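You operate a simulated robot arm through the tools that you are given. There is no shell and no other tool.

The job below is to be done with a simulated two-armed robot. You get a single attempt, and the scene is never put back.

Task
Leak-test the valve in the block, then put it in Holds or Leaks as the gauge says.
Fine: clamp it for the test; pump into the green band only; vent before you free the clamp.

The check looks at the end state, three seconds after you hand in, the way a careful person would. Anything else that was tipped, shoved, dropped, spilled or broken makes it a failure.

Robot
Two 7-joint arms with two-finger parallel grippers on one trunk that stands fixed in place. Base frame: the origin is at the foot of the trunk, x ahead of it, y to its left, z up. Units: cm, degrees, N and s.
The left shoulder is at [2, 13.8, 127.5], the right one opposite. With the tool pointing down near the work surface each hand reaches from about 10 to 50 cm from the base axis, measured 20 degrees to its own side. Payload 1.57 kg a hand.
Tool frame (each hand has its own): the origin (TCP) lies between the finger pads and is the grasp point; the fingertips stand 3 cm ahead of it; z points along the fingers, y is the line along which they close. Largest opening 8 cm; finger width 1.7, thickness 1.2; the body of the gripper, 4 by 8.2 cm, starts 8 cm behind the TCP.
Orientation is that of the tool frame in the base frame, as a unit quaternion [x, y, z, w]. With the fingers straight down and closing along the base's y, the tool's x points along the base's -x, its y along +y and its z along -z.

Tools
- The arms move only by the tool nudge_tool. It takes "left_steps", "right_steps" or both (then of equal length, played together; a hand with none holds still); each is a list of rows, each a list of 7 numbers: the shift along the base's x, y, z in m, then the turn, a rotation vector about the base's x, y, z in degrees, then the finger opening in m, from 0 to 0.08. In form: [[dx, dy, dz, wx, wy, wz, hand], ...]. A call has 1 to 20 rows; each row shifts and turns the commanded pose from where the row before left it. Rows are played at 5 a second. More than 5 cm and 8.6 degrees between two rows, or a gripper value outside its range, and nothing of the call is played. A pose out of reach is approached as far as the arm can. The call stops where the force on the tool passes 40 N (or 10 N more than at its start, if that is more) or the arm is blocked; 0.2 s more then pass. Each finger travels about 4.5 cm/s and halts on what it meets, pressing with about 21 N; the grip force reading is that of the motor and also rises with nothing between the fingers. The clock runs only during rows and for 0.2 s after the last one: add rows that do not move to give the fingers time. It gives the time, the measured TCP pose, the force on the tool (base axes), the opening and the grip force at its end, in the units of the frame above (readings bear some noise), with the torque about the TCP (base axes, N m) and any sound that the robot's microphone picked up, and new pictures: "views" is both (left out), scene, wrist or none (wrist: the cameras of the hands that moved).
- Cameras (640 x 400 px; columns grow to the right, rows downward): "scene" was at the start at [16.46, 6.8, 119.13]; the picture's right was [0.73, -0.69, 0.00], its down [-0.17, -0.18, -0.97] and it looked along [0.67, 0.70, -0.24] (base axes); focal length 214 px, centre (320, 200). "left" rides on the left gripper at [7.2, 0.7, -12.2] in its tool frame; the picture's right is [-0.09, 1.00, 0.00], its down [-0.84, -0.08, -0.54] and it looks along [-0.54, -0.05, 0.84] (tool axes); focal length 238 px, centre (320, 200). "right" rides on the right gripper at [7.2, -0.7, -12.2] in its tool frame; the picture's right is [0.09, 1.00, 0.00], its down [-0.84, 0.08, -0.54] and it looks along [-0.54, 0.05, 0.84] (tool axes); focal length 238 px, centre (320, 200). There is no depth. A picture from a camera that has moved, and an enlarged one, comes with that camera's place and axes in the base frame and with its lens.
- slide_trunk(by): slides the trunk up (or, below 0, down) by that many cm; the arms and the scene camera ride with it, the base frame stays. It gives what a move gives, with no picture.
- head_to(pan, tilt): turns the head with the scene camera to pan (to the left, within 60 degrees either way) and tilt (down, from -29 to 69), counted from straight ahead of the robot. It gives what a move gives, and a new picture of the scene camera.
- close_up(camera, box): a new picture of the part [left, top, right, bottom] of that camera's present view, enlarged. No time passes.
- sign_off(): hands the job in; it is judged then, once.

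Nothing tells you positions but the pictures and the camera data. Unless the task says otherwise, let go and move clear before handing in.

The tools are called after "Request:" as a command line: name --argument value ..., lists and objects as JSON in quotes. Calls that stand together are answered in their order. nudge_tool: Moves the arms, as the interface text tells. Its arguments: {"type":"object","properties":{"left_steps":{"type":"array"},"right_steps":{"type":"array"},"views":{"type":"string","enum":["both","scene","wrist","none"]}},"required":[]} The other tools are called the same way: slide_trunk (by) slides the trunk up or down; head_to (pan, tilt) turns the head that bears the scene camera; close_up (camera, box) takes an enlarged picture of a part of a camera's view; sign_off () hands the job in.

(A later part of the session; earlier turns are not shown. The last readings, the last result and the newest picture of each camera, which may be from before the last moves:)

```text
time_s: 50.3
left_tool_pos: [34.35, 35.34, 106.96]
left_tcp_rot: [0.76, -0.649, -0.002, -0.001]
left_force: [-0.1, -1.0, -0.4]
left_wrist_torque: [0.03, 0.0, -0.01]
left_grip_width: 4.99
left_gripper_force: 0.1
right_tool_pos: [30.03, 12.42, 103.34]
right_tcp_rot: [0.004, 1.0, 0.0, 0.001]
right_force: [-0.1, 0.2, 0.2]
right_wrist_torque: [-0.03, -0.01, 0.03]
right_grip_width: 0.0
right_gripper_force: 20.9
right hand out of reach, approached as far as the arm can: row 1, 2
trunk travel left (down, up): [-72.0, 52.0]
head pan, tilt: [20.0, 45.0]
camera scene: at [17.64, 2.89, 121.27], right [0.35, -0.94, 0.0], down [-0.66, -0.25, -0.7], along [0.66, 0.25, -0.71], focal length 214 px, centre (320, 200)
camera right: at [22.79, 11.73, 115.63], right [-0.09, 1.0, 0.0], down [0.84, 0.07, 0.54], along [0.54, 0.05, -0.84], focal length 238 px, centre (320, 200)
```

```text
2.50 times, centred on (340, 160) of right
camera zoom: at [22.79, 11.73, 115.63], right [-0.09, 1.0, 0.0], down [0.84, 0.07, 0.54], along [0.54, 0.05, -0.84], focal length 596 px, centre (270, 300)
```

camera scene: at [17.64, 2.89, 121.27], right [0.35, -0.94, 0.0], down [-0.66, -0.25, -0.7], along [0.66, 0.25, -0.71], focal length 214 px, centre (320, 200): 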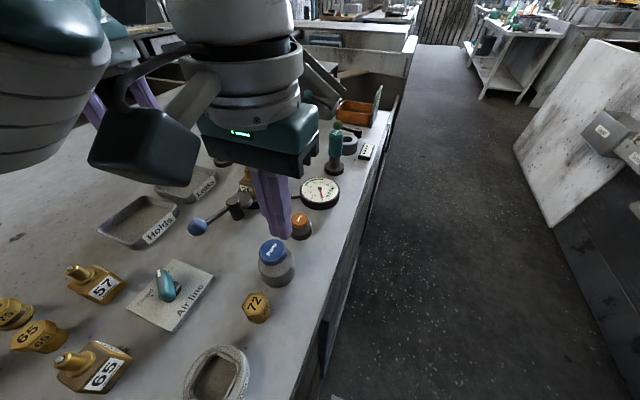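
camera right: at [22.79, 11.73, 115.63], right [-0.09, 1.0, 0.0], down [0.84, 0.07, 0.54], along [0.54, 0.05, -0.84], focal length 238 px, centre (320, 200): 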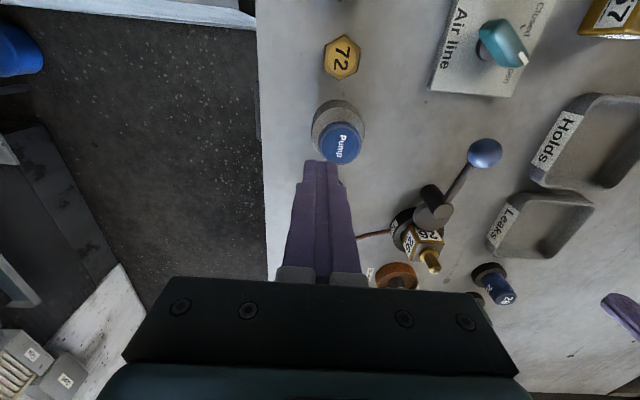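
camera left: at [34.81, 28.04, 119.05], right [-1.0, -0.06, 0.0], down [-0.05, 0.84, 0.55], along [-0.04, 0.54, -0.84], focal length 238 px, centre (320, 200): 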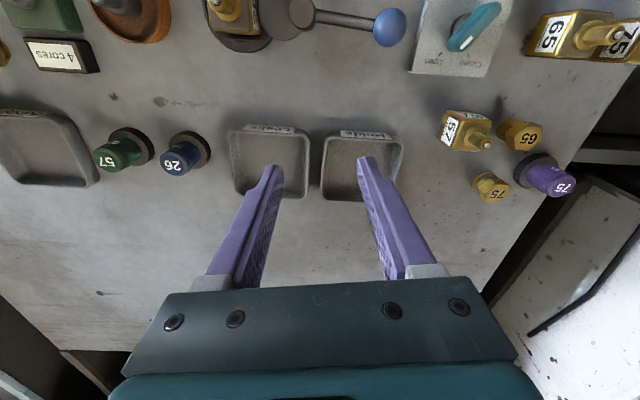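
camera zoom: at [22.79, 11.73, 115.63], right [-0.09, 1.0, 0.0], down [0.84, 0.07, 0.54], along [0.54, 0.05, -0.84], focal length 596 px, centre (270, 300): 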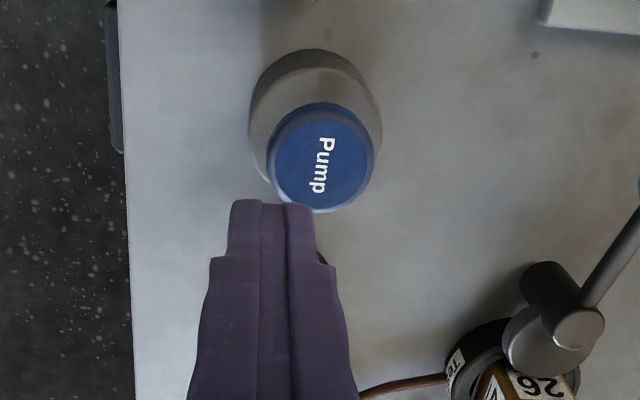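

The right hand stops short at about (30, 12.4), and the head moved slightly, so they may be touching. I'll turn the head away and try yawing the right hand negative to free its wrist.

Request:
head_to --pan 50 --tilt 35

Request:
nudge_tool --right_steps '[[0, 0, 0.005, 0, 0, -6, 0.0], [0, 0, 0, 0, 0, -6, 0.0], [0, 0, 0, 0, 0, -6, 0.0], [0, 0, 0, 0, 0, -6, 0.0], [0, 0, 0, 0, 0, 0, 0.0]]' --views "both"

```text
time_s: 51.2
left_tool_pos: [34.31, 35.34, 106.91]
left_tcp_rot: [0.761, -0.649, -0.002, -0.001]
left_force: [0.3, 0.4, 0.2]
left_wrist_torque: [0.01, -0.01, -0.02]
left_grip_width: 5.0
left_gripper_force: 0.1
right_tool_pos: [29.9, 12.46, 103.43]
right_tcp_rot: [0.001, 1.0, 0.0, 0.001]
right_force: [0.4, -0.4, 0.3]
right_wrist_torque: [-0.01, -0.01, -0.05]
right_grip_width: 0.0
right_gripper_force: 20.6
trunk travel left (down, up): [-72.0, 52.0]
head pan, tilt: [50.0, 35.0]
camera scene: at [15.71, 6.76, 122.78], right [0.77, -0.64, 0.0], down [-0.37, -0.44, -0.82], along [0.53, 0.63, -0.57], focal length 214 px, centre (320, 200)
```

scene: 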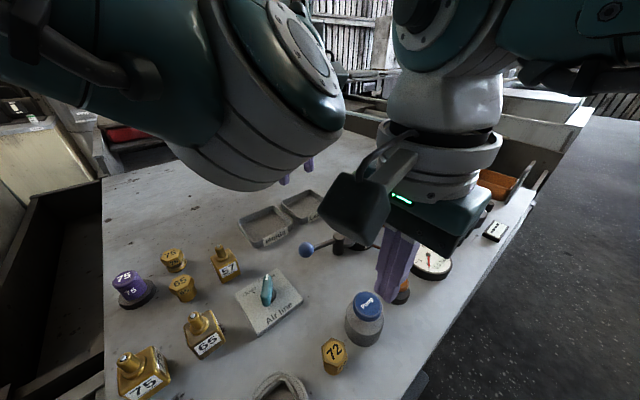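

```text
time_s: 52.0
left_tool_pos: [34.37, 35.61, 107.02]
left_tcp_rot: [0.763, -0.646, -0.003, -0.004]
left_force: [-0.2, -0.1, 0.3]
left_wrist_torque: [0.0, 0.0, -0.03]
left_grip_width: 5.01
left_gripper_force: 0.0
right_tool_pos: [30.04, 12.08, 103.59]
right_tcp_rot: [0.142, 0.99, -0.006, 0.001]
right_force: [0.5, -1.1, -0.1]
right_wrist_torque: [0.1, -0.05, 0.03]
right_grip_width: 0.0
right_gripper_force: 20.6
trunk travel left (down, up): [-72.0, 52.0]
head pan, tilt: [50.0, 35.0]
stopped in row 3 (right hand): the force on the tool passed its limit at 48 N (the readings are from after the stop); the commanded pose is now the measured one
camera scene: at [15.71, 6.77, 122.78], right [0.77, -0.64, 0.0], down [-0.37, -0.44, -0.82], along [0.53, 0.63, -0.57], focal length 214 px, centre (320, 200)
camera right: at [22.95, 13.58, 115.83], right [0.19, 0.98, -0.01], down [0.82, -0.15, 0.55], along [0.53, -0.11, -0.84], focal length 238 px, centre (320, 200)
```

scene: 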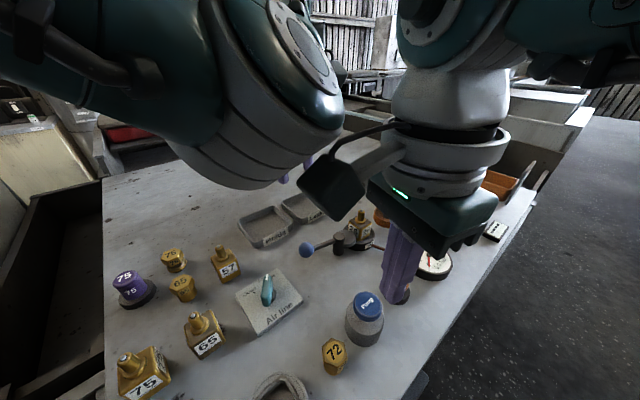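
right: 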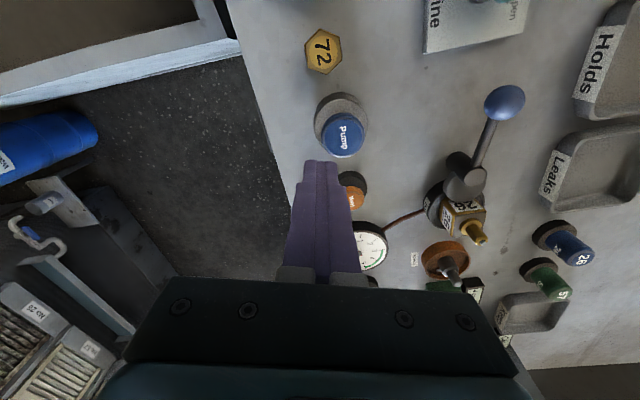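

The right hand's camera housing bumped the left arm lightly, and nothing on the bench was touched. I'll back the right hand off and carry the left arm farther out to the left.

Request:
nudge_tool --right_steps '[[0.01, -0.02, 0.005, 0, 0, 0, 0.0], [0.01, -0.02, 0.005, 0, 0, 0, 0.0], [0, 0, 0, 0, 0, 0, 0.0], [0, 0, 0, 0, 0, 0, 0.0], [0, 0, 0, 0, 0, 0, 0.0]]' --left_steps '[[0, 0.02, 0.0, 0, 0, 0, 0.05], [0, 0.03, 0.01, 0, 0, 0, 0.05], [-0.02, 0.03, 0.01, 0, 0, 0, 0.05], [-0.03, 0.03, 0.0, 0, 0, 0, 0.05], [-0.03, 0.03, 0.0, 0, 0, 0, 0.05]]' --views "both"

```text
time_s: 53.2
left_tool_pos: [26.37, 49.64, 108.96]
left_tcp_rot: [0.762, -0.647, -0.002, -0.002]
left_force: [0.0, 0.0, -0.6]
left_wrist_torque: [0.02, -0.02, 0.0]
left_grip_width: 4.97
left_gripper_force: 0.1
right_tool_pos: [32.2, 7.93, 104.62]
right_tcp_rot: [0.142, 0.99, -0.007, 0.002]
right_force: [0.4, 0.0, 0.2]
right_wrist_torque: [0.01, -0.01, -0.01]
right_grip_width: 0.01
right_gripper_force: 20.8
trunk travel left (down, up): [-72.0, 52.0]
head pan, tilt: [50.0, 35.0]
camera scene: at [15.71, 6.76, 122.78], right [0.77, -0.64, 0.0], down [-0.37, -0.44, -0.82], along [0.53, 0.63, -0.57], focal length 214 px, centre (320, 200)
camera right: at [24.95, 9.6, 116.84], right [0.19, 0.98, -0.01], down [0.82, -0.15, 0.55], along [0.53, -0.11, -0.84], focal length 238 px, centre (320, 200)
camera left: at [26.8, 42.3, 121.07], right [-1.0, -0.07, 0.0], down [-0.06, 0.83, 0.55], along [-0.04, 0.55, -0.84], focal length 238 px, centre (320, 200)
```

scene: 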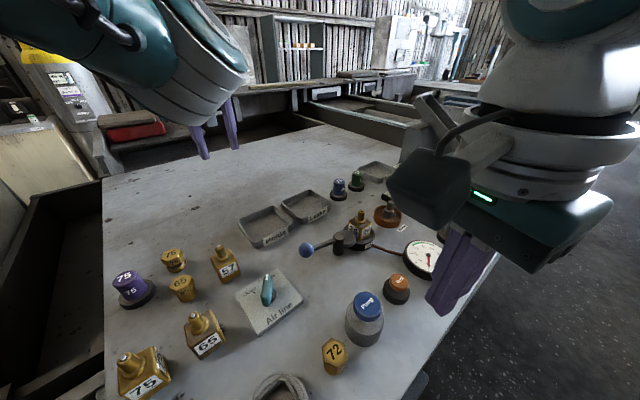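
right: 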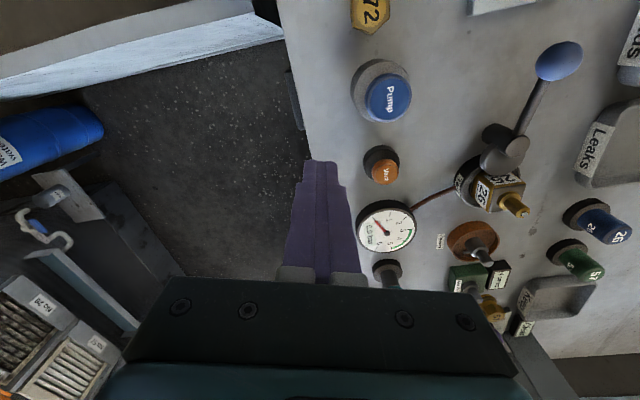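
left: 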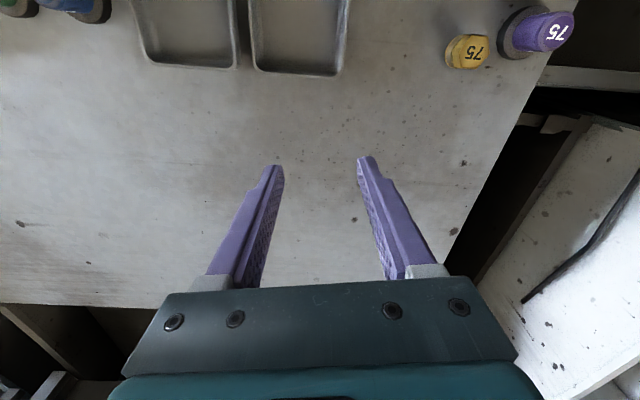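

Left arm is clear. Now I'll approach the pump again with the right hand.

Request:
nudge_tool --right_steps '[[-0.01, 0.02, 0, 0, 0, -3, 0.0], [-0.01, 0.02, -0.01, 0, 0, -3, 0.0], [-0.012, 0.02, -0.01, 0, 0, -3, 0.0], [0, 0, 0, 0, 0, 0, 0.0]]' --views "both"

Request:
close_up --camera "right" --box '[260, 80, 420, 240]'

Request:
close_up --camera "scene" --box '[300, 220, 460, 380]'

```text
time_s: 54.2
left_tool_pos: [26.34, 49.55, 108.8]
left_tcp_rot: [0.763, -0.646, -0.004, -0.003]
left_force: [0.3, -0.3, -0.4]
left_wrist_torque: [0.03, 0.02, 0.0]
left_grip_width: 4.99
left_gripper_force: 0.1
right_tool_pos: [29.21, 12.01, 102.9]
right_tcp_rot: [0.21, 0.978, -0.006, 0.001]
right_force: [0.8, -0.8, 0.0]
right_wrist_torque: [-0.01, 0.01, 0.0]
right_grip_width: 0.0
right_gripper_force: 21.2
right hand out of reach, approached as far as the arm can: row 3
trunk travel left (down, up): [-72.0, 52.0]
head pan, tilt: [50.0, 35.0]
camera scene: at [15.7, 6.77, 122.78], right [0.77, -0.64, 0.0], down [-0.37, -0.44, -0.82], along [0.53, 0.63, -0.57], focal length 214 px, centre (320, 200)
camera right: at [22.37, 14.6, 115.14], right [0.33, 0.95, -0.01], down [0.79, -0.27, 0.55], along [0.51, -0.19, -0.84], focal length 238 px, centre (320, 200)
```

scene: 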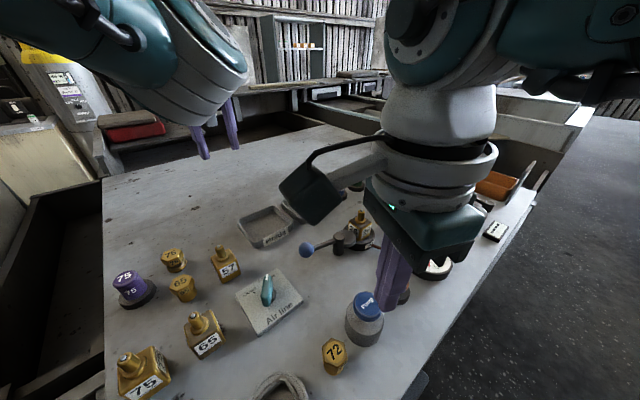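
right: 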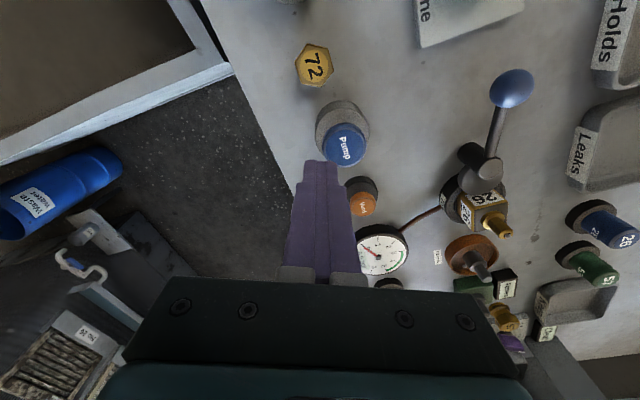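

```text
2.50 times, centred on (340, 160) of right
camera zoom: at [22.37, 14.6, 115.14], right [0.33, 0.95, -0.01], down [0.79, -0.27, 0.55], along [0.51, -0.19, -0.84], focal length 596 px, centre (270, 300)
```

zoom: 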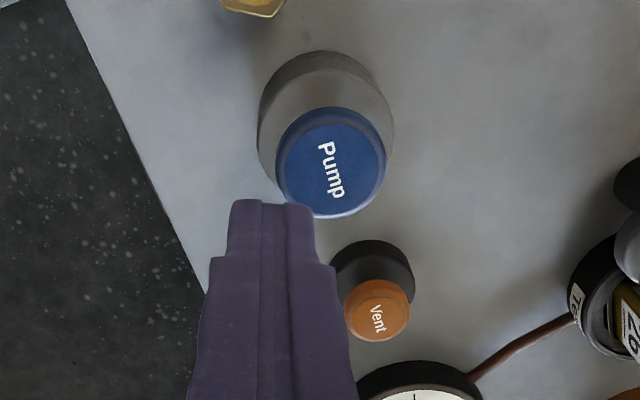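

```text
2.50 times, centred on (380, 300) of scene
camera zoom: at [15.7, 6.77, 122.78], right [0.77, -0.64, 0.0], down [-0.37, -0.44, -0.82], along [0.53, 0.63, -0.57], focal length 536 px, centre (170, -50)
```

zoom: 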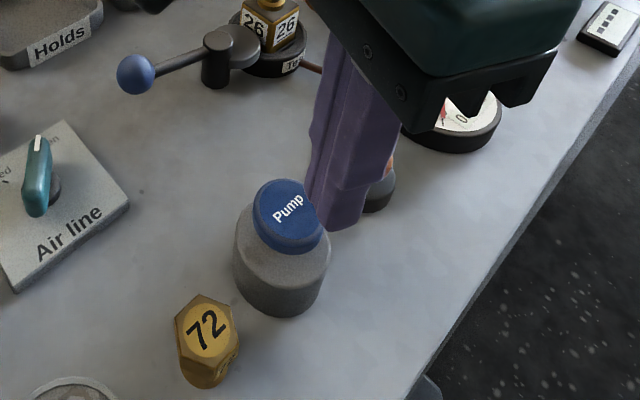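

The right shoulder hits its inward limit at about 43° azimuth, a couple of centimetres short of Pump. A slight tilt of the fingers toward +y will cover that.

Request:
nudge_tool --right_steps '[[0, 0, 0.002, 5, 0, 0, 0.0], [0, 0.007, 0.0, 5, 0, 0, 0.0], [-0.002, 0.007, 0, 0, 0, 0, 0.0], [0, 0, 0, 0, 0, 0, 0.0]]' --views "both"

Request:
close_up --camera "right" --box '[260, 80, 420, 240]'

Request:
close_up --camera "scene" --box '[300, 220, 460, 380]'

```text
time_s: 55.2
left_tool_pos: [26.31, 49.49, 109.02]
left_tcp_rot: [0.763, -0.646, -0.003, -0.003]
left_force: [0.6, -0.7, 0.6]
left_wrist_torque: [0.01, 0.0, 0.02]
left_grip_width: 5.0
left_gripper_force: 0.2
right_tool_pos: [29.03, 13.53, 103.14]
right_tcp_rot: [0.218, 0.973, 0.078, -0.017]
right_force: [0.1, -0.1, -0.6]
right_wrist_torque: [0.05, 0.03, 0.02]
right_grip_width: 0.0
right_gripper_force: 20.9
trunk travel left (down, up): [-72.0, 52.0]
head pan, tilt: [50.0, 35.0]
camera scene: at [15.71, 6.77, 122.78], right [0.77, -0.64, 0.0], down [-0.37, -0.44, -0.82], along [0.53, 0.63, -0.57], focal length 214 px, centre (320, 200)
camera right: at [22.23, 13.98, 115.6], right [0.34, 0.93, 0.15], down [0.79, -0.37, 0.49], along [0.51, -0.05, -0.86], focal length 238 px, centre (320, 200)
```

scene: 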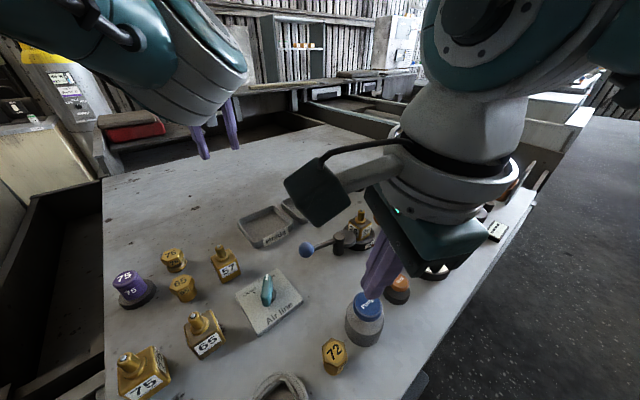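
right: 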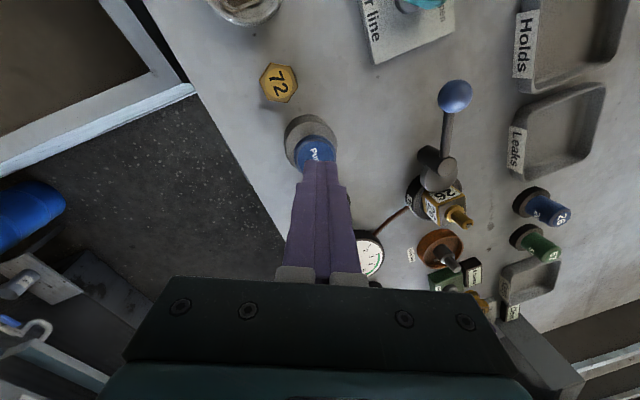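

```text
2.50 times, centred on (340, 160) of right
camera zoom: at [22.23, 13.98, 115.6], right [0.34, 0.93, 0.15], down [0.79, -0.37, 0.49], along [0.51, -0.05, -0.86], focal length 596 px, centre (270, 300)
```

zoom: 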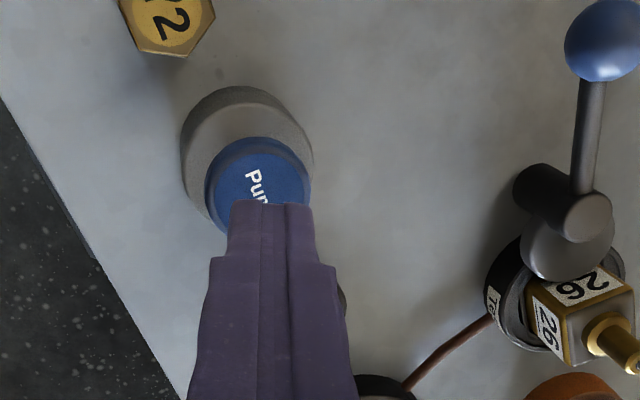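

```text
2.50 times, centred on (380, 300) of scene
camera zoom: at [15.71, 6.77, 122.78], right [0.77, -0.64, 0.0], down [-0.37, -0.44, -0.82], along [0.53, 0.63, -0.57], focal length 536 px, centre (170, -50)
```

zoom: 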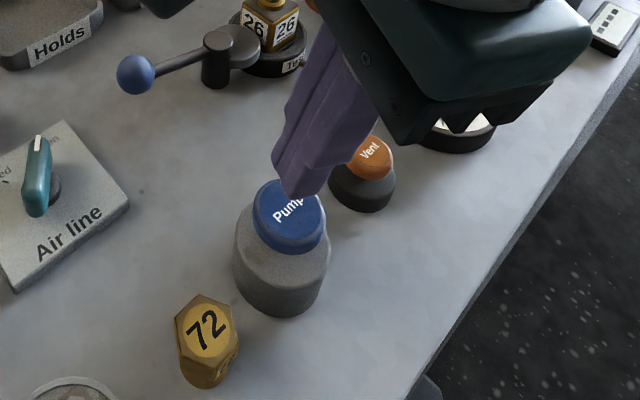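

The fingertips are centred over Pump. I'll turn the head to where the gauge is visible past the hand.

Request:
head_to --pan 20 --tilt 45

```text
time_s: 56.2
left_tool_pos: [26.3, 49.53, 108.92]
left_tcp_rot: [0.763, -0.646, -0.003, -0.003]
left_force: [-0.8, 0.4, -0.2]
left_wrist_torque: [0.0, -0.03, 0.02]
left_grip_width: 5.0
left_gripper_force: 0.0
right_tool_pos: [29.02, 13.57, 103.16]
right_tcp_rot: [0.217, 0.973, 0.079, -0.017]
right_force: [0.2, 0.9, -0.9]
right_wrist_torque: [0.0, -0.01, 0.0]
right_grip_width: 0.0
right_gripper_force: 21.1
trunk travel left (down, up): [-72.0, 52.0]
head pan, tilt: [20.0, 45.0]
camera scene: at [17.69, 2.81, 121.3], right [0.34, -0.94, 0.0], down [-0.66, -0.24, -0.71], along [0.66, 0.24, -0.71], focal length 214 px, centre (320, 200)
```

scene: 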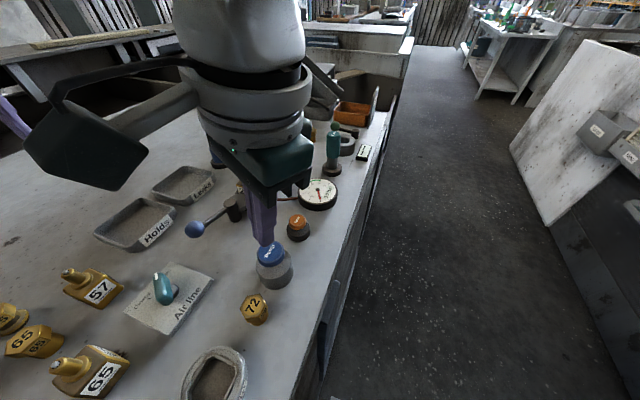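

Gauge is visible and the head is clear. I'll descend in small steps to find the knob.

Request:
nudge_tool --right_steps '[[0, 0, -0.006, 0, 0, 0, 0.0], [0, 0, -0.006, 0, 0, 0, 0.0], [0, 0, -0.006, 0, 0, 0, 0.0], [0, 0, 0, 0, 0, 0, 0.0]]' --views "none"

Request:
close_up --camera "scene" --box '[230, 160, 350, 300]'

```text
time_s: 57.2
left_tool_pos: [26.32, 49.53, 108.96]
left_tcp_rot: [0.762, -0.647, -0.002, -0.002]
left_force: [0.2, 0.8, -0.8]
left_wrist_torque: [-0.03, -0.01, -0.02]
left_grip_width: 5.03
left_gripper_force: 0.1
right_tool_pos: [29.11, 13.62, 101.21]
right_tcp_rot: [0.218, 0.973, 0.08, -0.017]
right_force: [0.5, 0.1, 0.8]
right_wrist_torque: [-0.01, -0.04, -0.02]
right_grip_width: 0.01
right_gripper_force: 20.6
trunk travel left (down, up): [-72.0, 52.0]
head pan, tilt: [20.0, 45.0]
```

```text
2.86 times, centred on (290, 230) of scene
camera zoom: at [17.69, 2.8, 121.3], right [0.34, -0.94, 0.0], down [-0.66, -0.24, -0.71], along [0.66, 0.24, -0.71], focal length 613 px, centre (406, 114)
```

zoom: 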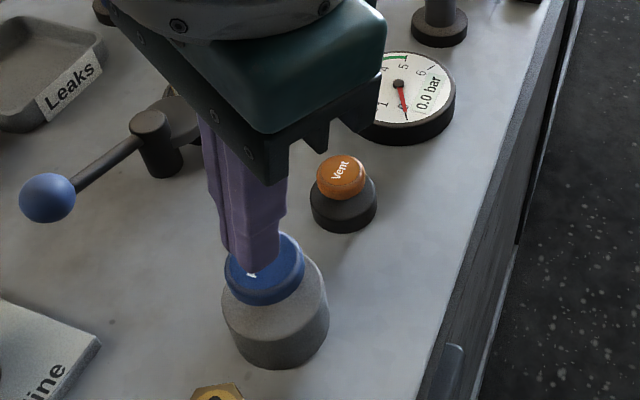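

Request:
nudge_tool --right_steps '[[0, 0, -0.004, 0, 0, 0, 0.0], [0, 0, -0.004, 0, 0, 0, 0.0]]' --views "none"

Request:
close_up --camera "scene" --box '[230, 160, 350, 300]'

```text
time_s: 57.8
left_tool_pos: [26.34, 49.53, 108.91]
left_tcp_rot: [0.763, -0.646, -0.002, -0.003]
left_force: [0.8, 0.2, -0.2]
left_wrist_torque: [0.0, -0.03, -0.03]
left_grip_width: 4.99
left_gripper_force: 0.1
right_tool_pos: [28.97, 13.5, 100.41]
right_tcp_rot: [0.218, 0.973, 0.079, -0.017]
right_force: [0.6, -0.6, 0.2]
right_wrist_torque: [-0.02, 0.01, 0.01]
right_grip_width: 0.03
right_gripper_force: 21.3
trunk travel left (down, up): [-72.0, 52.0]
head pan, tilt: [20.0, 45.0]
```

```text
2.86 times, centred on (290, 230) of scene
camera zoom: at [17.69, 2.8, 121.3], right [0.34, -0.94, 0.0], down [-0.66, -0.24, -0.71], along [0.66, 0.24, -0.71], focal length 613 px, centre (406, 114)
```

zoom: 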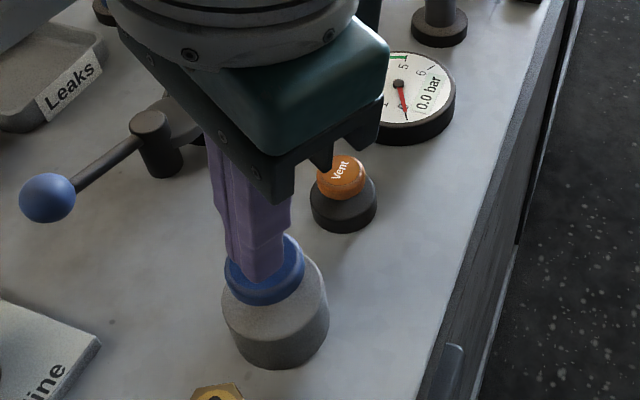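

Tip is about at the knob surface. I'll press in 3 mm steps, watching force and gauge.

Request:
nudge_tool --right_steps '[[0, 0, -0.003, 0, 0, 0, 0.0], [0, 0, -0.003, 0, 0, 0, 0.0], [0, 0, -0.003, 0, 0, 0, 0.0]]' --views "none"

Request:
close_up --camera "scene" --box '[230, 160, 350, 300]'

```text
time_s: 58.6
left_tool_pos: [26.38, 49.63, 108.9]
left_tcp_rot: [0.762, -0.647, -0.003, -0.004]
left_force: [-0.2, 0.3, 0.3]
left_wrist_torque: [-0.01, -0.01, 0.0]
left_grip_width: 5.0
left_gripper_force: 0.0
right_tool_pos: [29.07, 13.51, 99.63]
right_tcp_rot: [0.218, 0.973, 0.079, -0.019]
right_force: [-0.2, -0.2, 2.8]
right_wrist_torque: [-0.01, 0.01, -0.02]
right_grip_width: 0.01
right_gripper_force: 21.4
trunk travel left (down, up): [-72.0, 52.0]
head pan, tilt: [20.0, 45.0]
```

```text
2.86 times, centred on (290, 230) of scene
camera zoom: at [17.69, 2.81, 121.3], right [0.34, -0.94, 0.0], down [-0.66, -0.24, -0.71], along [0.66, 0.24, -0.71], focal length 613 px, centre (406, 114)
```

zoom: 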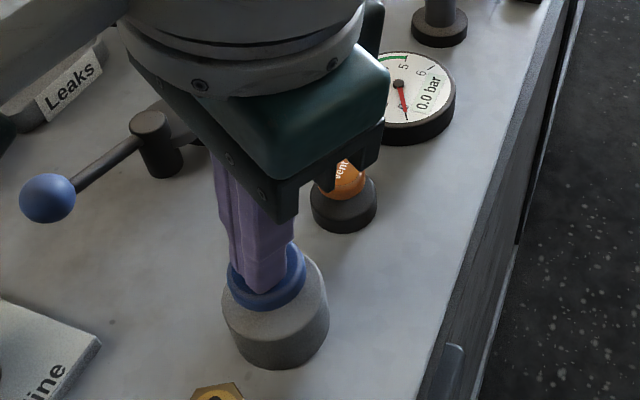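

Request:
nudge_tool --right_steps '[[0, 0, -0.003, 0, 0, 0, 0.0], [0, 0, -0.003, 0, 0, 0, 0.0]]' --views "none"

Request:
close_up --camera "scene" --box '[230, 160, 350, 300]'

```text
time_s: 59.2
left_tool_pos: [26.35, 49.5, 108.94]
left_tcp_rot: [0.762, -0.647, -0.003, -0.003]
left_force: [0.0, 0.0, 0.1]
left_wrist_torque: [0.0, 0.03, -0.01]
left_grip_width: 4.98
left_gripper_force: 0.0
right_tool_pos: [29.04, 13.62, 99.02]
right_tcp_rot: [0.219, 0.972, 0.08, -0.017]
right_force: [-1.0, -0.6, 4.9]
right_wrist_torque: [0.01, 0.02, 0.02]
right_grip_width: 0.0
right_gripper_force: 20.8
trunk travel left (down, up): [-72.0, 52.0]
head pan, tilt: [20.0, 45.0]
heard: click
```

```text
2.86 times, centred on (290, 230) of scene
camera zoom: at [17.7, 2.81, 121.31], right [0.34, -0.94, 0.0], down [-0.66, -0.24, -0.71], along [0.66, 0.24, -0.71], focal length 613 px, centre (406, 114)
```

zoom: 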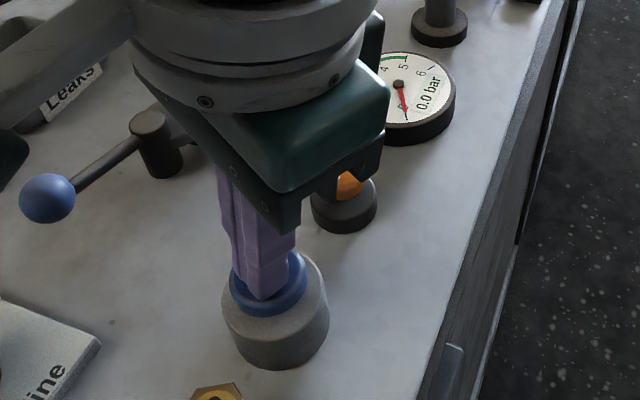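

A click was heard. I'll hold briefly and read the gauge.

Request:
nudge_tool --right_steps '[[0, 0, 0, 0, 0, 0, 0.0], [0, 0, 0, 0, 0, 0, 0.0]]' --views "none"

Request:
close_up --camera "scene" --box '[280, 170, 350, 220]'

```text
time_s: 59.8
left_tool_pos: [26.35, 49.68, 108.96]
left_tcp_rot: [0.763, -0.647, -0.002, -0.004]
left_force: [0.0, 1.2, -0.6]
left_wrist_torque: [-0.03, -0.02, 0.03]
left_grip_width: 5.0
left_gripper_force: 0.1
right_tool_pos: [29.08, 13.74, 99.0]
right_tcp_rot: [0.219, 0.972, 0.08, -0.018]
right_force: [-1.0, -0.1, 5.6]
right_wrist_torque: [-0.02, 0.0, 0.03]
right_grip_width: 0.0
right_gripper_force: 21.0
trunk travel left (down, up): [-72.0, 52.0]
head pan, tilt: [20.0, 45.0]
```

```text
8.00 times, centred on (315, 195) of scene
camera zoom: at [17.71, 2.81, 121.31], right [0.34, -0.94, 0.0], down [-0.66, -0.24, -0.71], along [0.66, 0.24, -0.71], focal length 1716 px, centre (360, 240)
```

zoom: 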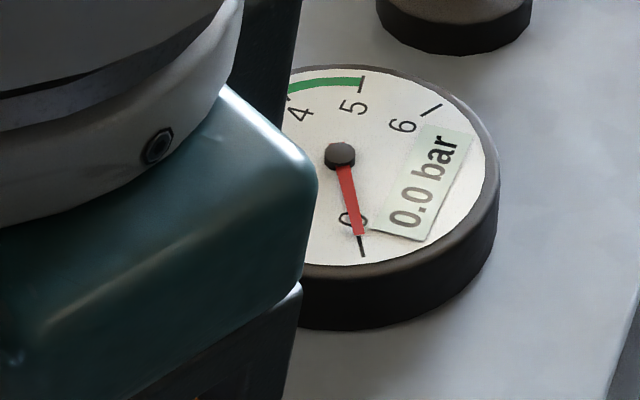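

Gauge still reads 0.0. I'll release the knob and check whether the stroke registers.

Request:
nudge_tool --right_steps '[[0, 0, 0.008, 0, 0, 0, 0.0], [0, 0, 0.008, 0, 0, 0, 0.0], [0, 0, 0, 0, 0, 0, 0.0]]' --views "scene"

Request:
close_up --camera "scene" --box '[220, 160, 350, 300]'

```text
time_s: 60.6
left_tool_pos: [26.38, 49.63, 108.91]
left_tcp_rot: [0.763, -0.647, -0.002, -0.003]
left_force: [0.0, 0.4, -0.1]
left_wrist_torque: [0.0, 0.0, -0.01]
left_grip_width: 5.0
left_gripper_force: 0.1
right_tool_pos: [29.14, 13.43, 100.54]
right_tcp_rot: [0.218, 0.973, 0.078, -0.017]
right_force: [0.6, -0.2, -0.3]
right_wrist_torque: [0.01, -0.03, 0.04]
right_grip_width: 0.02
right_gripper_force: 20.8
trunk travel left (down, up): [-72.0, 52.0]
head pan, tilt: [20.0, 45.0]
camera scene: at [17.69, 2.8, 121.3], right [0.34, -0.94, 0.0], down [-0.66, -0.24, -0.71], along [0.66, 0.24, -0.71], focal length 214 px, centre (320, 200)
```

scene: 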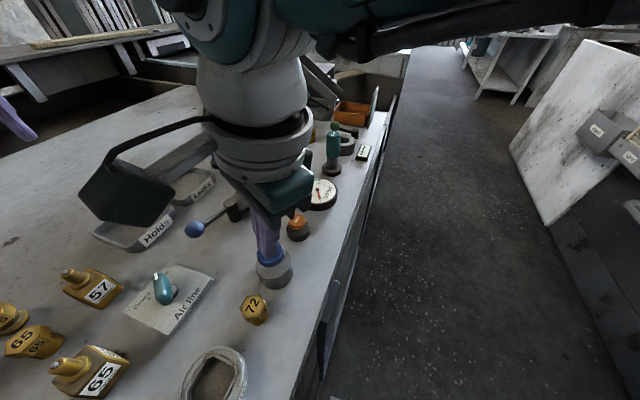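

```text
2.86 times, centred on (285, 230) of scene
camera zoom: at [17.69, 2.8, 121.3], right [0.34, -0.94, 0.0], down [-0.66, -0.24, -0.71], along [0.66, 0.24, -0.71], focal length 613 px, centre (420, 114)
```

zoom: 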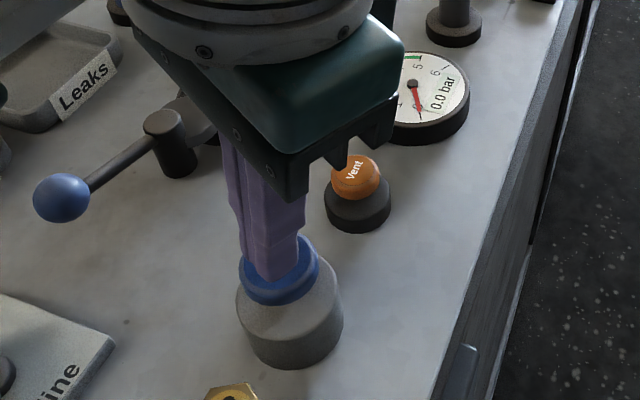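

No change yet. I'll try one more, deeper stroke and watch the gauge.

Request:
nudge_tool --right_steps '[[0, 0, -0.008, 0, 0, 0, 0.0], [0, 0, -0.008, 0, 0, 0, 0.0], [0, 0, -0.003, 0, 0, 0, 0.0], [0, 0, -0.003, 0, 0, 0, 0.0]]' --views "none"

Request:
close_up --camera "scene" --box '[220, 160, 350, 300]'

```text
time_s: 61.6
left_tool_pos: [26.42, 49.55, 108.98]
left_tcp_rot: [0.763, -0.647, -0.002, -0.003]
left_force: [0.9, -1.1, 0.1]
left_wrist_torque: [0.02, -0.01, 0.03]
left_grip_width: 5.01
left_gripper_force: 0.2
right_tool_pos: [28.98, 13.64, 98.5]
right_tcp_rot: [0.218, 0.973, 0.079, -0.016]
right_force: [-1.7, -1.1, 15.2]
right_wrist_torque: [-0.19, 0.03, 0.01]
right_grip_width: 0.0
right_gripper_force: 21.1
trunk travel left (down, up): [-72.0, 52.0]
head pan, tilt: [20.0, 45.0]
heard: click
```

```text
2.86 times, centred on (285, 230) of scene
camera zoom: at [17.72, 2.8, 121.33], right [0.34, -0.94, 0.0], down [-0.66, -0.24, -0.71], along [0.66, 0.24, -0.71], focal length 613 px, centre (420, 114)
```

zoom: 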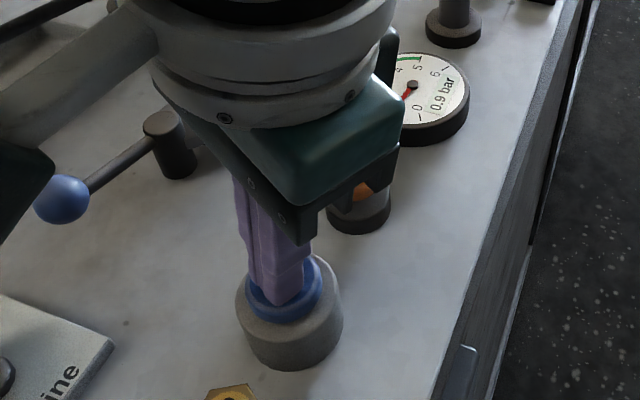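

A full stroke gave 0.9 bar. I'll do another stroke (release, then press) and read again.

Request:
nudge_tool --right_steps '[[0, 0, 0.01, 0, 0, 0, 0.0], [0, 0, 0.012, 0, 0, 0, 0.0], [0, 0, -0.011, 0, 0, 0, 0.0], [0, 0, -0.011, 0, 0, 0, 0.0]]' --views "none"

Request:
close_up --camera "scene" --box '[270, 165, 350, 225]'

```text
time_s: 62.6
left_tool_pos: [26.5, 49.55, 109.01]
left_tcp_rot: [0.763, -0.647, -0.002, -0.003]
left_force: [0.3, 0.6, -1.1]
left_wrist_torque: [-0.01, 0.02, -0.03]
left_grip_width: 5.0
left_gripper_force: 0.0
right_tool_pos: [29.12, 13.39, 98.53]
right_tcp_rot: [0.217, 0.973, 0.079, -0.017]
right_force: [-2.8, -5.3, 17.3]
right_wrist_torque: [-0.24, 0.0, 0.01]
right_grip_width: 0.01
right_gripper_force: 20.9
trunk travel left (down, up): [-72.0, 52.0]
head pan, tilt: [20.0, 45.0]
heard: click
```

```text
6.67 times, centred on (310, 195) of scene
camera zoom: at [17.73, 2.76, 121.35], right [0.34, -0.94, 0.0], down [-0.66, -0.24, -0.71], along [0.66, 0.24, -0.71], focal length 1430 px, centre (387, 233)
```

zoom: 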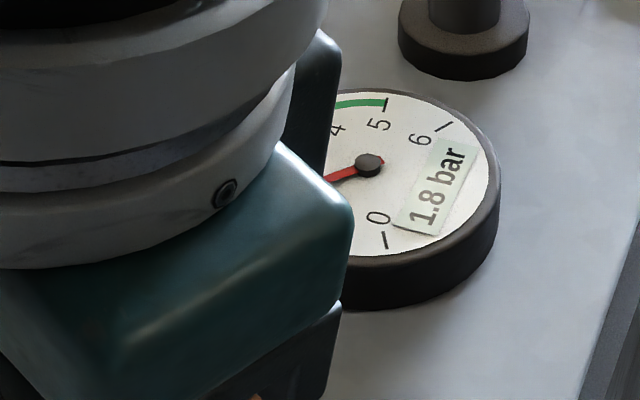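

1.8 bar, so about 0.9 per stroke. Two more strokes should land near 3.6, inside the 3–5 band. I'll do one at a time.

Request:
nudge_tool --right_steps '[[0, 0, 0.01, 0, 0, 0, 0.0], [0, 0, 0.012, 0, 0, 0, 0.0], [0, 0, -0.011, 0, 0, 0, 0.0], [0, 0, -0.011, 0, 0, 0, 0.0]]' --views "none"

Request:
close_up --camera "scene" --box '[270, 165, 350, 225]'

```text
time_s: 63.6
left_tool_pos: [26.38, 49.53, 108.91]
left_tcp_rot: [0.763, -0.647, -0.002, -0.003]
left_force: [0.5, 0.1, -1.7]
left_wrist_torque: [0.01, 0.04, -0.01]
left_grip_width: 4.99
left_gripper_force: 0.0
right_tool_pos: [29.08, 13.53, 98.35]
right_tcp_rot: [0.218, 0.973, 0.079, -0.018]
right_force: [-2.7, -3.6, 15.0]
right_wrist_torque: [-0.22, 0.02, -0.05]
right_grip_width: 0.0
right_gripper_force: 21.2
trunk travel left (down, up): [-72.0, 52.0]
head pan, tilt: [20.0, 45.0]
heard: click
```

```text
6.67 times, centred on (310, 195) of scene
camera zoom: at [17.71, 2.77, 121.34], right [0.34, -0.94, 0.0], down [-0.66, -0.24, -0.71], along [0.66, 0.24, -0.71], focal length 1430 px, centre (387, 233)
```

zoom: 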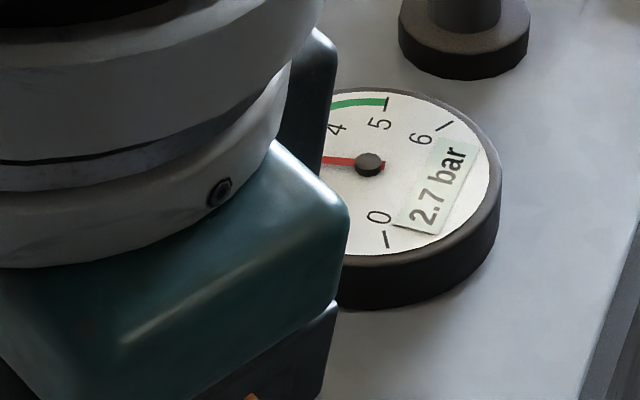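

2.7 bar. One more stroke, then lift off.

Request:
nudge_tool --right_steps '[[0, 0, 0.01, 0, 0, 0, 0.0], [0, 0, 0.012, 0, 0, 0, 0.0], [0, 0, -0.011, 0, 0, 0, 0.0], [0, 0, -0.011, 0, 0, 0, 0.0]]' --views "none"

Request:
close_up --camera "scene" --box '[270, 165, 350, 225]'

```text
time_s: 64.6
left_tool_pos: [26.35, 49.49, 109.05]
left_tcp_rot: [0.762, -0.647, -0.002, -0.003]
left_force: [0.0, -0.2, -0.2]
left_wrist_torque: [-0.01, -0.04, -0.04]
left_grip_width: 4.99
left_gripper_force: 0.1
right_tool_pos: [29.15, 13.6, 98.51]
right_tcp_rot: [0.219, 0.973, 0.079, -0.017]
right_force: [-2.1, -4.2, 14.7]
right_wrist_torque: [-0.2, 0.0, 0.0]
right_grip_width: 0.0
right_gripper_force: 21.2
trunk travel left (down, up): [-72.0, 52.0]
head pan, tilt: [20.0, 45.0]
heard: click
```

```text
6.67 times, centred on (310, 195) of scene
camera zoom: at [17.72, 2.77, 121.34], right [0.34, -0.94, 0.0], down [-0.66, -0.24, -0.71], along [0.66, 0.24, -0.71], focal length 1430 px, centre (387, 233)
```

zoom: 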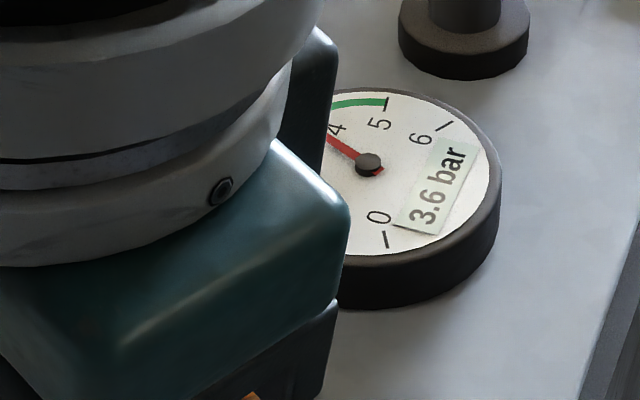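

3.6 bar. I'll lift off and back away so the whole dial is visible, then watch for decay.

Request:
nudge_tool --right_steps '[[0, 0, 0.012, 0, 0, 0, 0.0], [0, 0, 0.012, 0, 0, 0, 0.0], [0, -0.01, 0.02, 0, 0, 0, 0.0], [0, -0.02, 0.01, 0, 0, 0, 0.0], [0.0, -0.02, 0, -4, 0, 0, 0.0], [0.0, -0.02, 0, -4, 0, 0, 0.0]]' --views "scene"

Request:
close_up --camera "scene" --box '[270, 165, 350, 225]'

```text
time_s: 66.0
left_tool_pos: [26.39, 49.53, 108.91]
left_tcp_rot: [0.763, -0.647, -0.003, -0.003]
left_force: [-0.4, 0.1, 0.5]
left_wrist_torque: [0.02, 0.01, -0.02]
left_grip_width: 5.01
left_gripper_force: 0.1
right_tool_pos: [29.05, 6.44, 103.86]
right_tcp_rot: [0.219, 0.976, 0.011, -0.003]
right_force: [-0.3, -0.1, -0.8]
right_wrist_torque: [-0.01, 0.0, 0.01]
right_grip_width: 0.0
right_gripper_force: 21.3
trunk travel left (down, up): [-72.0, 52.0]
head pan, tilt: [20.0, 45.0]
camera scene: at [17.69, 2.8, 121.3], right [0.34, -0.94, 0.0], down [-0.66, -0.24, -0.71], along [0.66, 0.24, -0.71], focal length 214 px, centre (320, 200)
```

scene: 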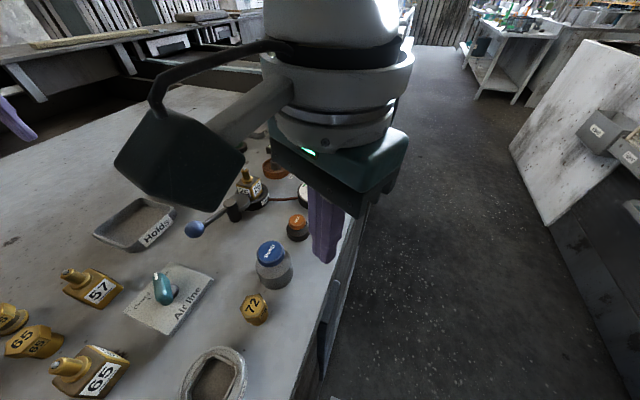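

```text
6.67 times, centred on (310, 195) of scene
camera zoom: at [17.69, 2.8, 121.3], right [0.34, -0.94, 0.0], down [-0.66, -0.24, -0.71], along [0.66, 0.24, -0.71], focal length 1430 px, centre (387, 233)
```

zoom: 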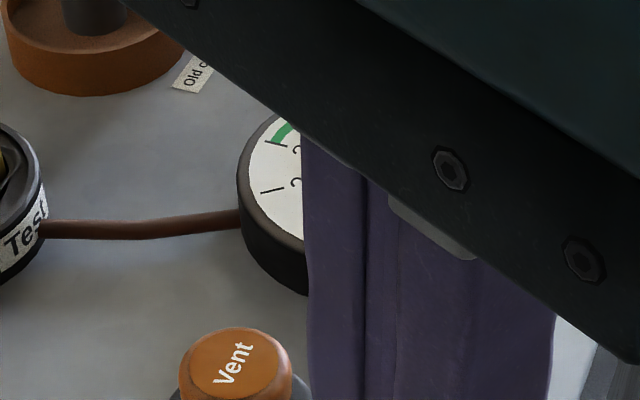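

Now the hand hides the dial, so I'll use the right wrist camera and turn the head to a view past the hand.

Request:
head_to --pan 50 --tilt 35

Request:
close_up --camera "right" --box '[320, 150, 460, 280]'

```text
time_s: 66.9
left_tool_pos: [26.42, 49.55, 108.86]
left_tcp_rot: [0.763, -0.647, -0.003, -0.003]
left_force: [-0.3, -0.6, -0.2]
left_wrist_torque: [-0.01, 0.02, -0.01]
left_grip_width: 5.01
left_gripper_force: 0.0
right_tool_pos: [29.07, 6.57, 103.88]
right_tcp_rot: [0.219, 0.976, 0.01, -0.002]
right_force: [-0.4, -0.6, -0.5]
right_wrist_torque: [0.01, 0.01, 0.03]
right_grip_width: 0.03
right_gripper_force: 20.9
trunk travel left (down, up): [-72.0, 52.0]
head pan, tilt: [50.0, 35.0]
camera scene: at [15.71, 6.76, 122.78], right [0.77, -0.64, 0.0], down [-0.37, -0.44, -0.82], along [0.53, 0.63, -0.57], focal length 214 px, centre (320, 200)
```

scene: 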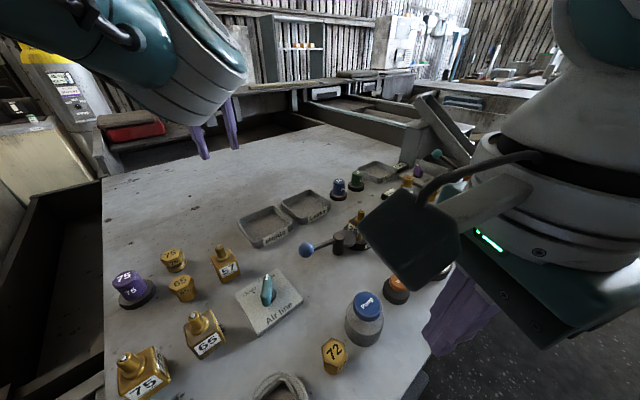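

```text
3.08 times, centred on (390, 215) of right
camera zoom: at [22.24, 8.68, 116.2], right [0.34, 0.94, 0.02], down [0.79, -0.3, 0.54], along [0.51, -0.17, -0.84], focal length 733 px, centre (105, 154)
```

zoom: 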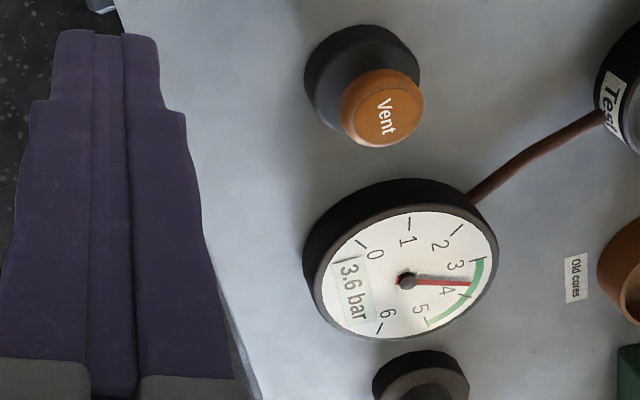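

The right wrist camera has a clear view: 3.6 bar, inside the green 3–5 band. I'll wait without moving and re-read.

Request:
nudge_tool --right_steps '[[0, 0, 0, 0, 0, 0, 0], [0, 0, 0, 0, 0, 0, 0], [0, 0, 0, 0, 0, 0, 0], [0, 0, 0, 0, 0, 0, 0], [0, 0, 0, 0, 0, 0, 0], [0, 0, 0, 0, 0, 0, 0], [0, 0, 0, 0, 0, 0, 0], [0, 0, 0, 0, 0, 0, 0], [0, 0, 0, 0, 0, 0, 0], [0, 0, 0, 0, 0, 0, 0], [0, 0, 0, 0, 0, 0, 0], [0, 0, 0, 0, 0, 0, 0], [0, 0, 0, 0, 0, 0, 0], [0, 0, 0, 0, 0, 0, 0], [0, 0, 0, 0, 0, 0, 0], [0, 0, 0, 0, 0, 0, 0], [0, 0, 0, 0, 0, 0, 0], [0, 0, 0, 0, 0, 0, 0], [0, 0, 0, 0, 0, 0, 0], [0, 0, 0, 0, 0, 0, 0]]' --views "none"

Request:
close_up --camera "right" --box '[320, 150, 460, 280]'

```text
time_s: 71.1
left_tool_pos: [26.27, 49.66, 108.92]
left_tcp_rot: [0.762, -0.647, -0.002, -0.002]
left_force: [-0.8, 0.1, -0.1]
left_wrist_torque: [0.0, -0.03, -0.01]
left_grip_width: 5.0
left_gripper_force: 0.0
right_tool_pos: [29.06, 6.54, 103.97]
right_tcp_rot: [0.219, 0.976, 0.01, -0.002]
right_force: [0.4, 0.1, -0.1]
right_wrist_torque: [0.03, -0.02, 0.02]
right_grip_width: 0.02
right_gripper_force: 20.8
trunk travel left (down, up): [-72.0, 52.0]
head pan, tilt: [50.0, 35.0]
```

```text
3.08 times, centred on (390, 215) of right
camera zoom: at [22.24, 8.67, 116.2], right [0.34, 0.94, 0.02], down [0.79, -0.3, 0.54], along [0.51, -0.17, -0.84], focal length 733 px, centre (105, 154)
```

zoom: 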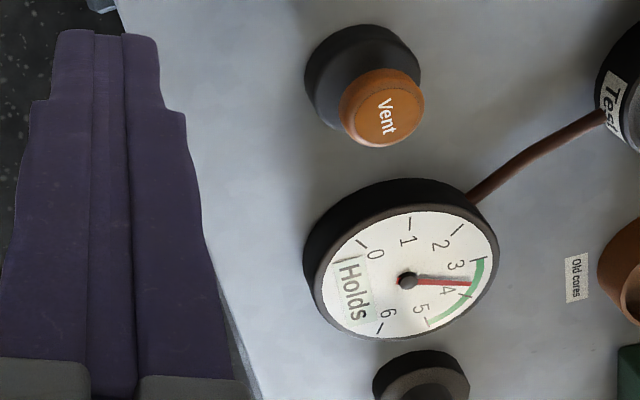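

The gauge now says "Holds". Next I'll vent: move the right fingers over the Vent button.

Request:
nudge_tool --right_steps '[[0.035, 0.0, 0, 0, 0, 0, 0.0], [0.04, 0.02, 0, 0, 0, 0, 0.0], [0, 0.03, 0, 0, 0, 0, 0.0], [0, 0.022, -0.01, 0, 0, 0, 0.0], [0, 0, -0.01, 0, 0, 0, 0.0], [0, 0, 0, 0, 0, 0, 0.0]]' --views "both"

Request:
close_up --camera "right" --box '[260, 80, 420, 240]'

Request:
close_up --camera "scene" --box '[300, 200, 460, 340]'

```text
time_s: 72.5
left_tool_pos: [26.33, 49.65, 108.99]
left_tcp_rot: [0.762, -0.647, -0.003, -0.004]
left_force: [-0.2, -0.5, -0.2]
left_wrist_torque: [0.0, 0.04, -0.03]
left_grip_width: 4.99
left_gripper_force: 0.1
right_tool_pos: [34.75, 10.24, 102.75]
right_tcp_rot: [0.22, 0.976, 0.012, -0.001]
right_force: [0.4, 0.6, 0.7]
right_wrist_torque: [0.01, -0.01, 0.0]
right_grip_width: 0.0
right_gripper_force: 21.4
right hand out of reach, approached as far as the arm can: row 3, 4
trunk travel left (down, up): [-72.0, 52.0]
head pan, tilt: [50.0, 35.0]
camera scene: at [15.7, 6.77, 122.78], right [0.77, -0.64, 0.0], down [-0.37, -0.44, -0.82], along [0.53, 0.63, -0.57], focal length 214 px, centre (320, 200)
camera right: at [27.92, 12.34, 115.12], right [0.34, 0.94, 0.02], down [0.79, -0.3, 0.54], along [0.51, -0.17, -0.84], focal length 238 px, centre (320, 200)
```

scene: 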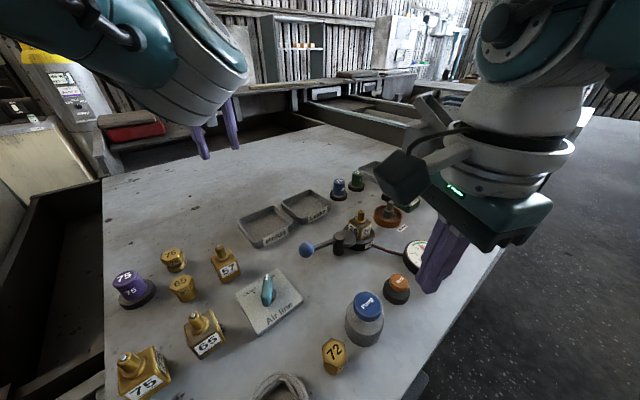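
right: 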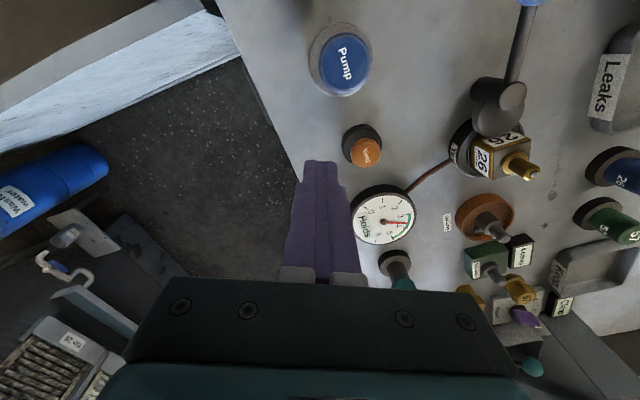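

```text
2.50 times, centred on (340, 160) of right
camera zoom: at [27.92, 12.34, 115.12], right [0.34, 0.94, 0.02], down [0.79, -0.3, 0.54], along [0.51, -0.17, -0.84], focal length 596 px, centre (270, 300)
```

zoom: 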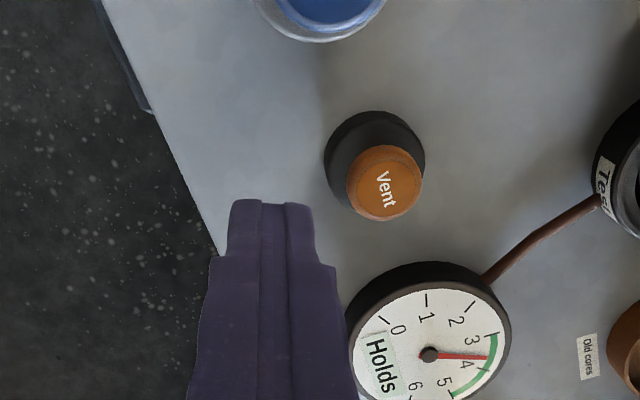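

```text
2.86 times, centred on (380, 270) of scene
camera zoom: at [15.7, 6.77, 122.78], right [0.77, -0.64, 0.0], down [-0.37, -0.44, -0.82], along [0.53, 0.63, -0.57], focal length 613 px, centre (149, 0)
```

zoom: 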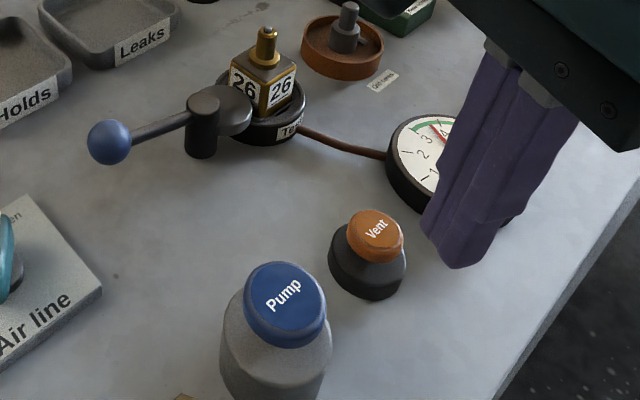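

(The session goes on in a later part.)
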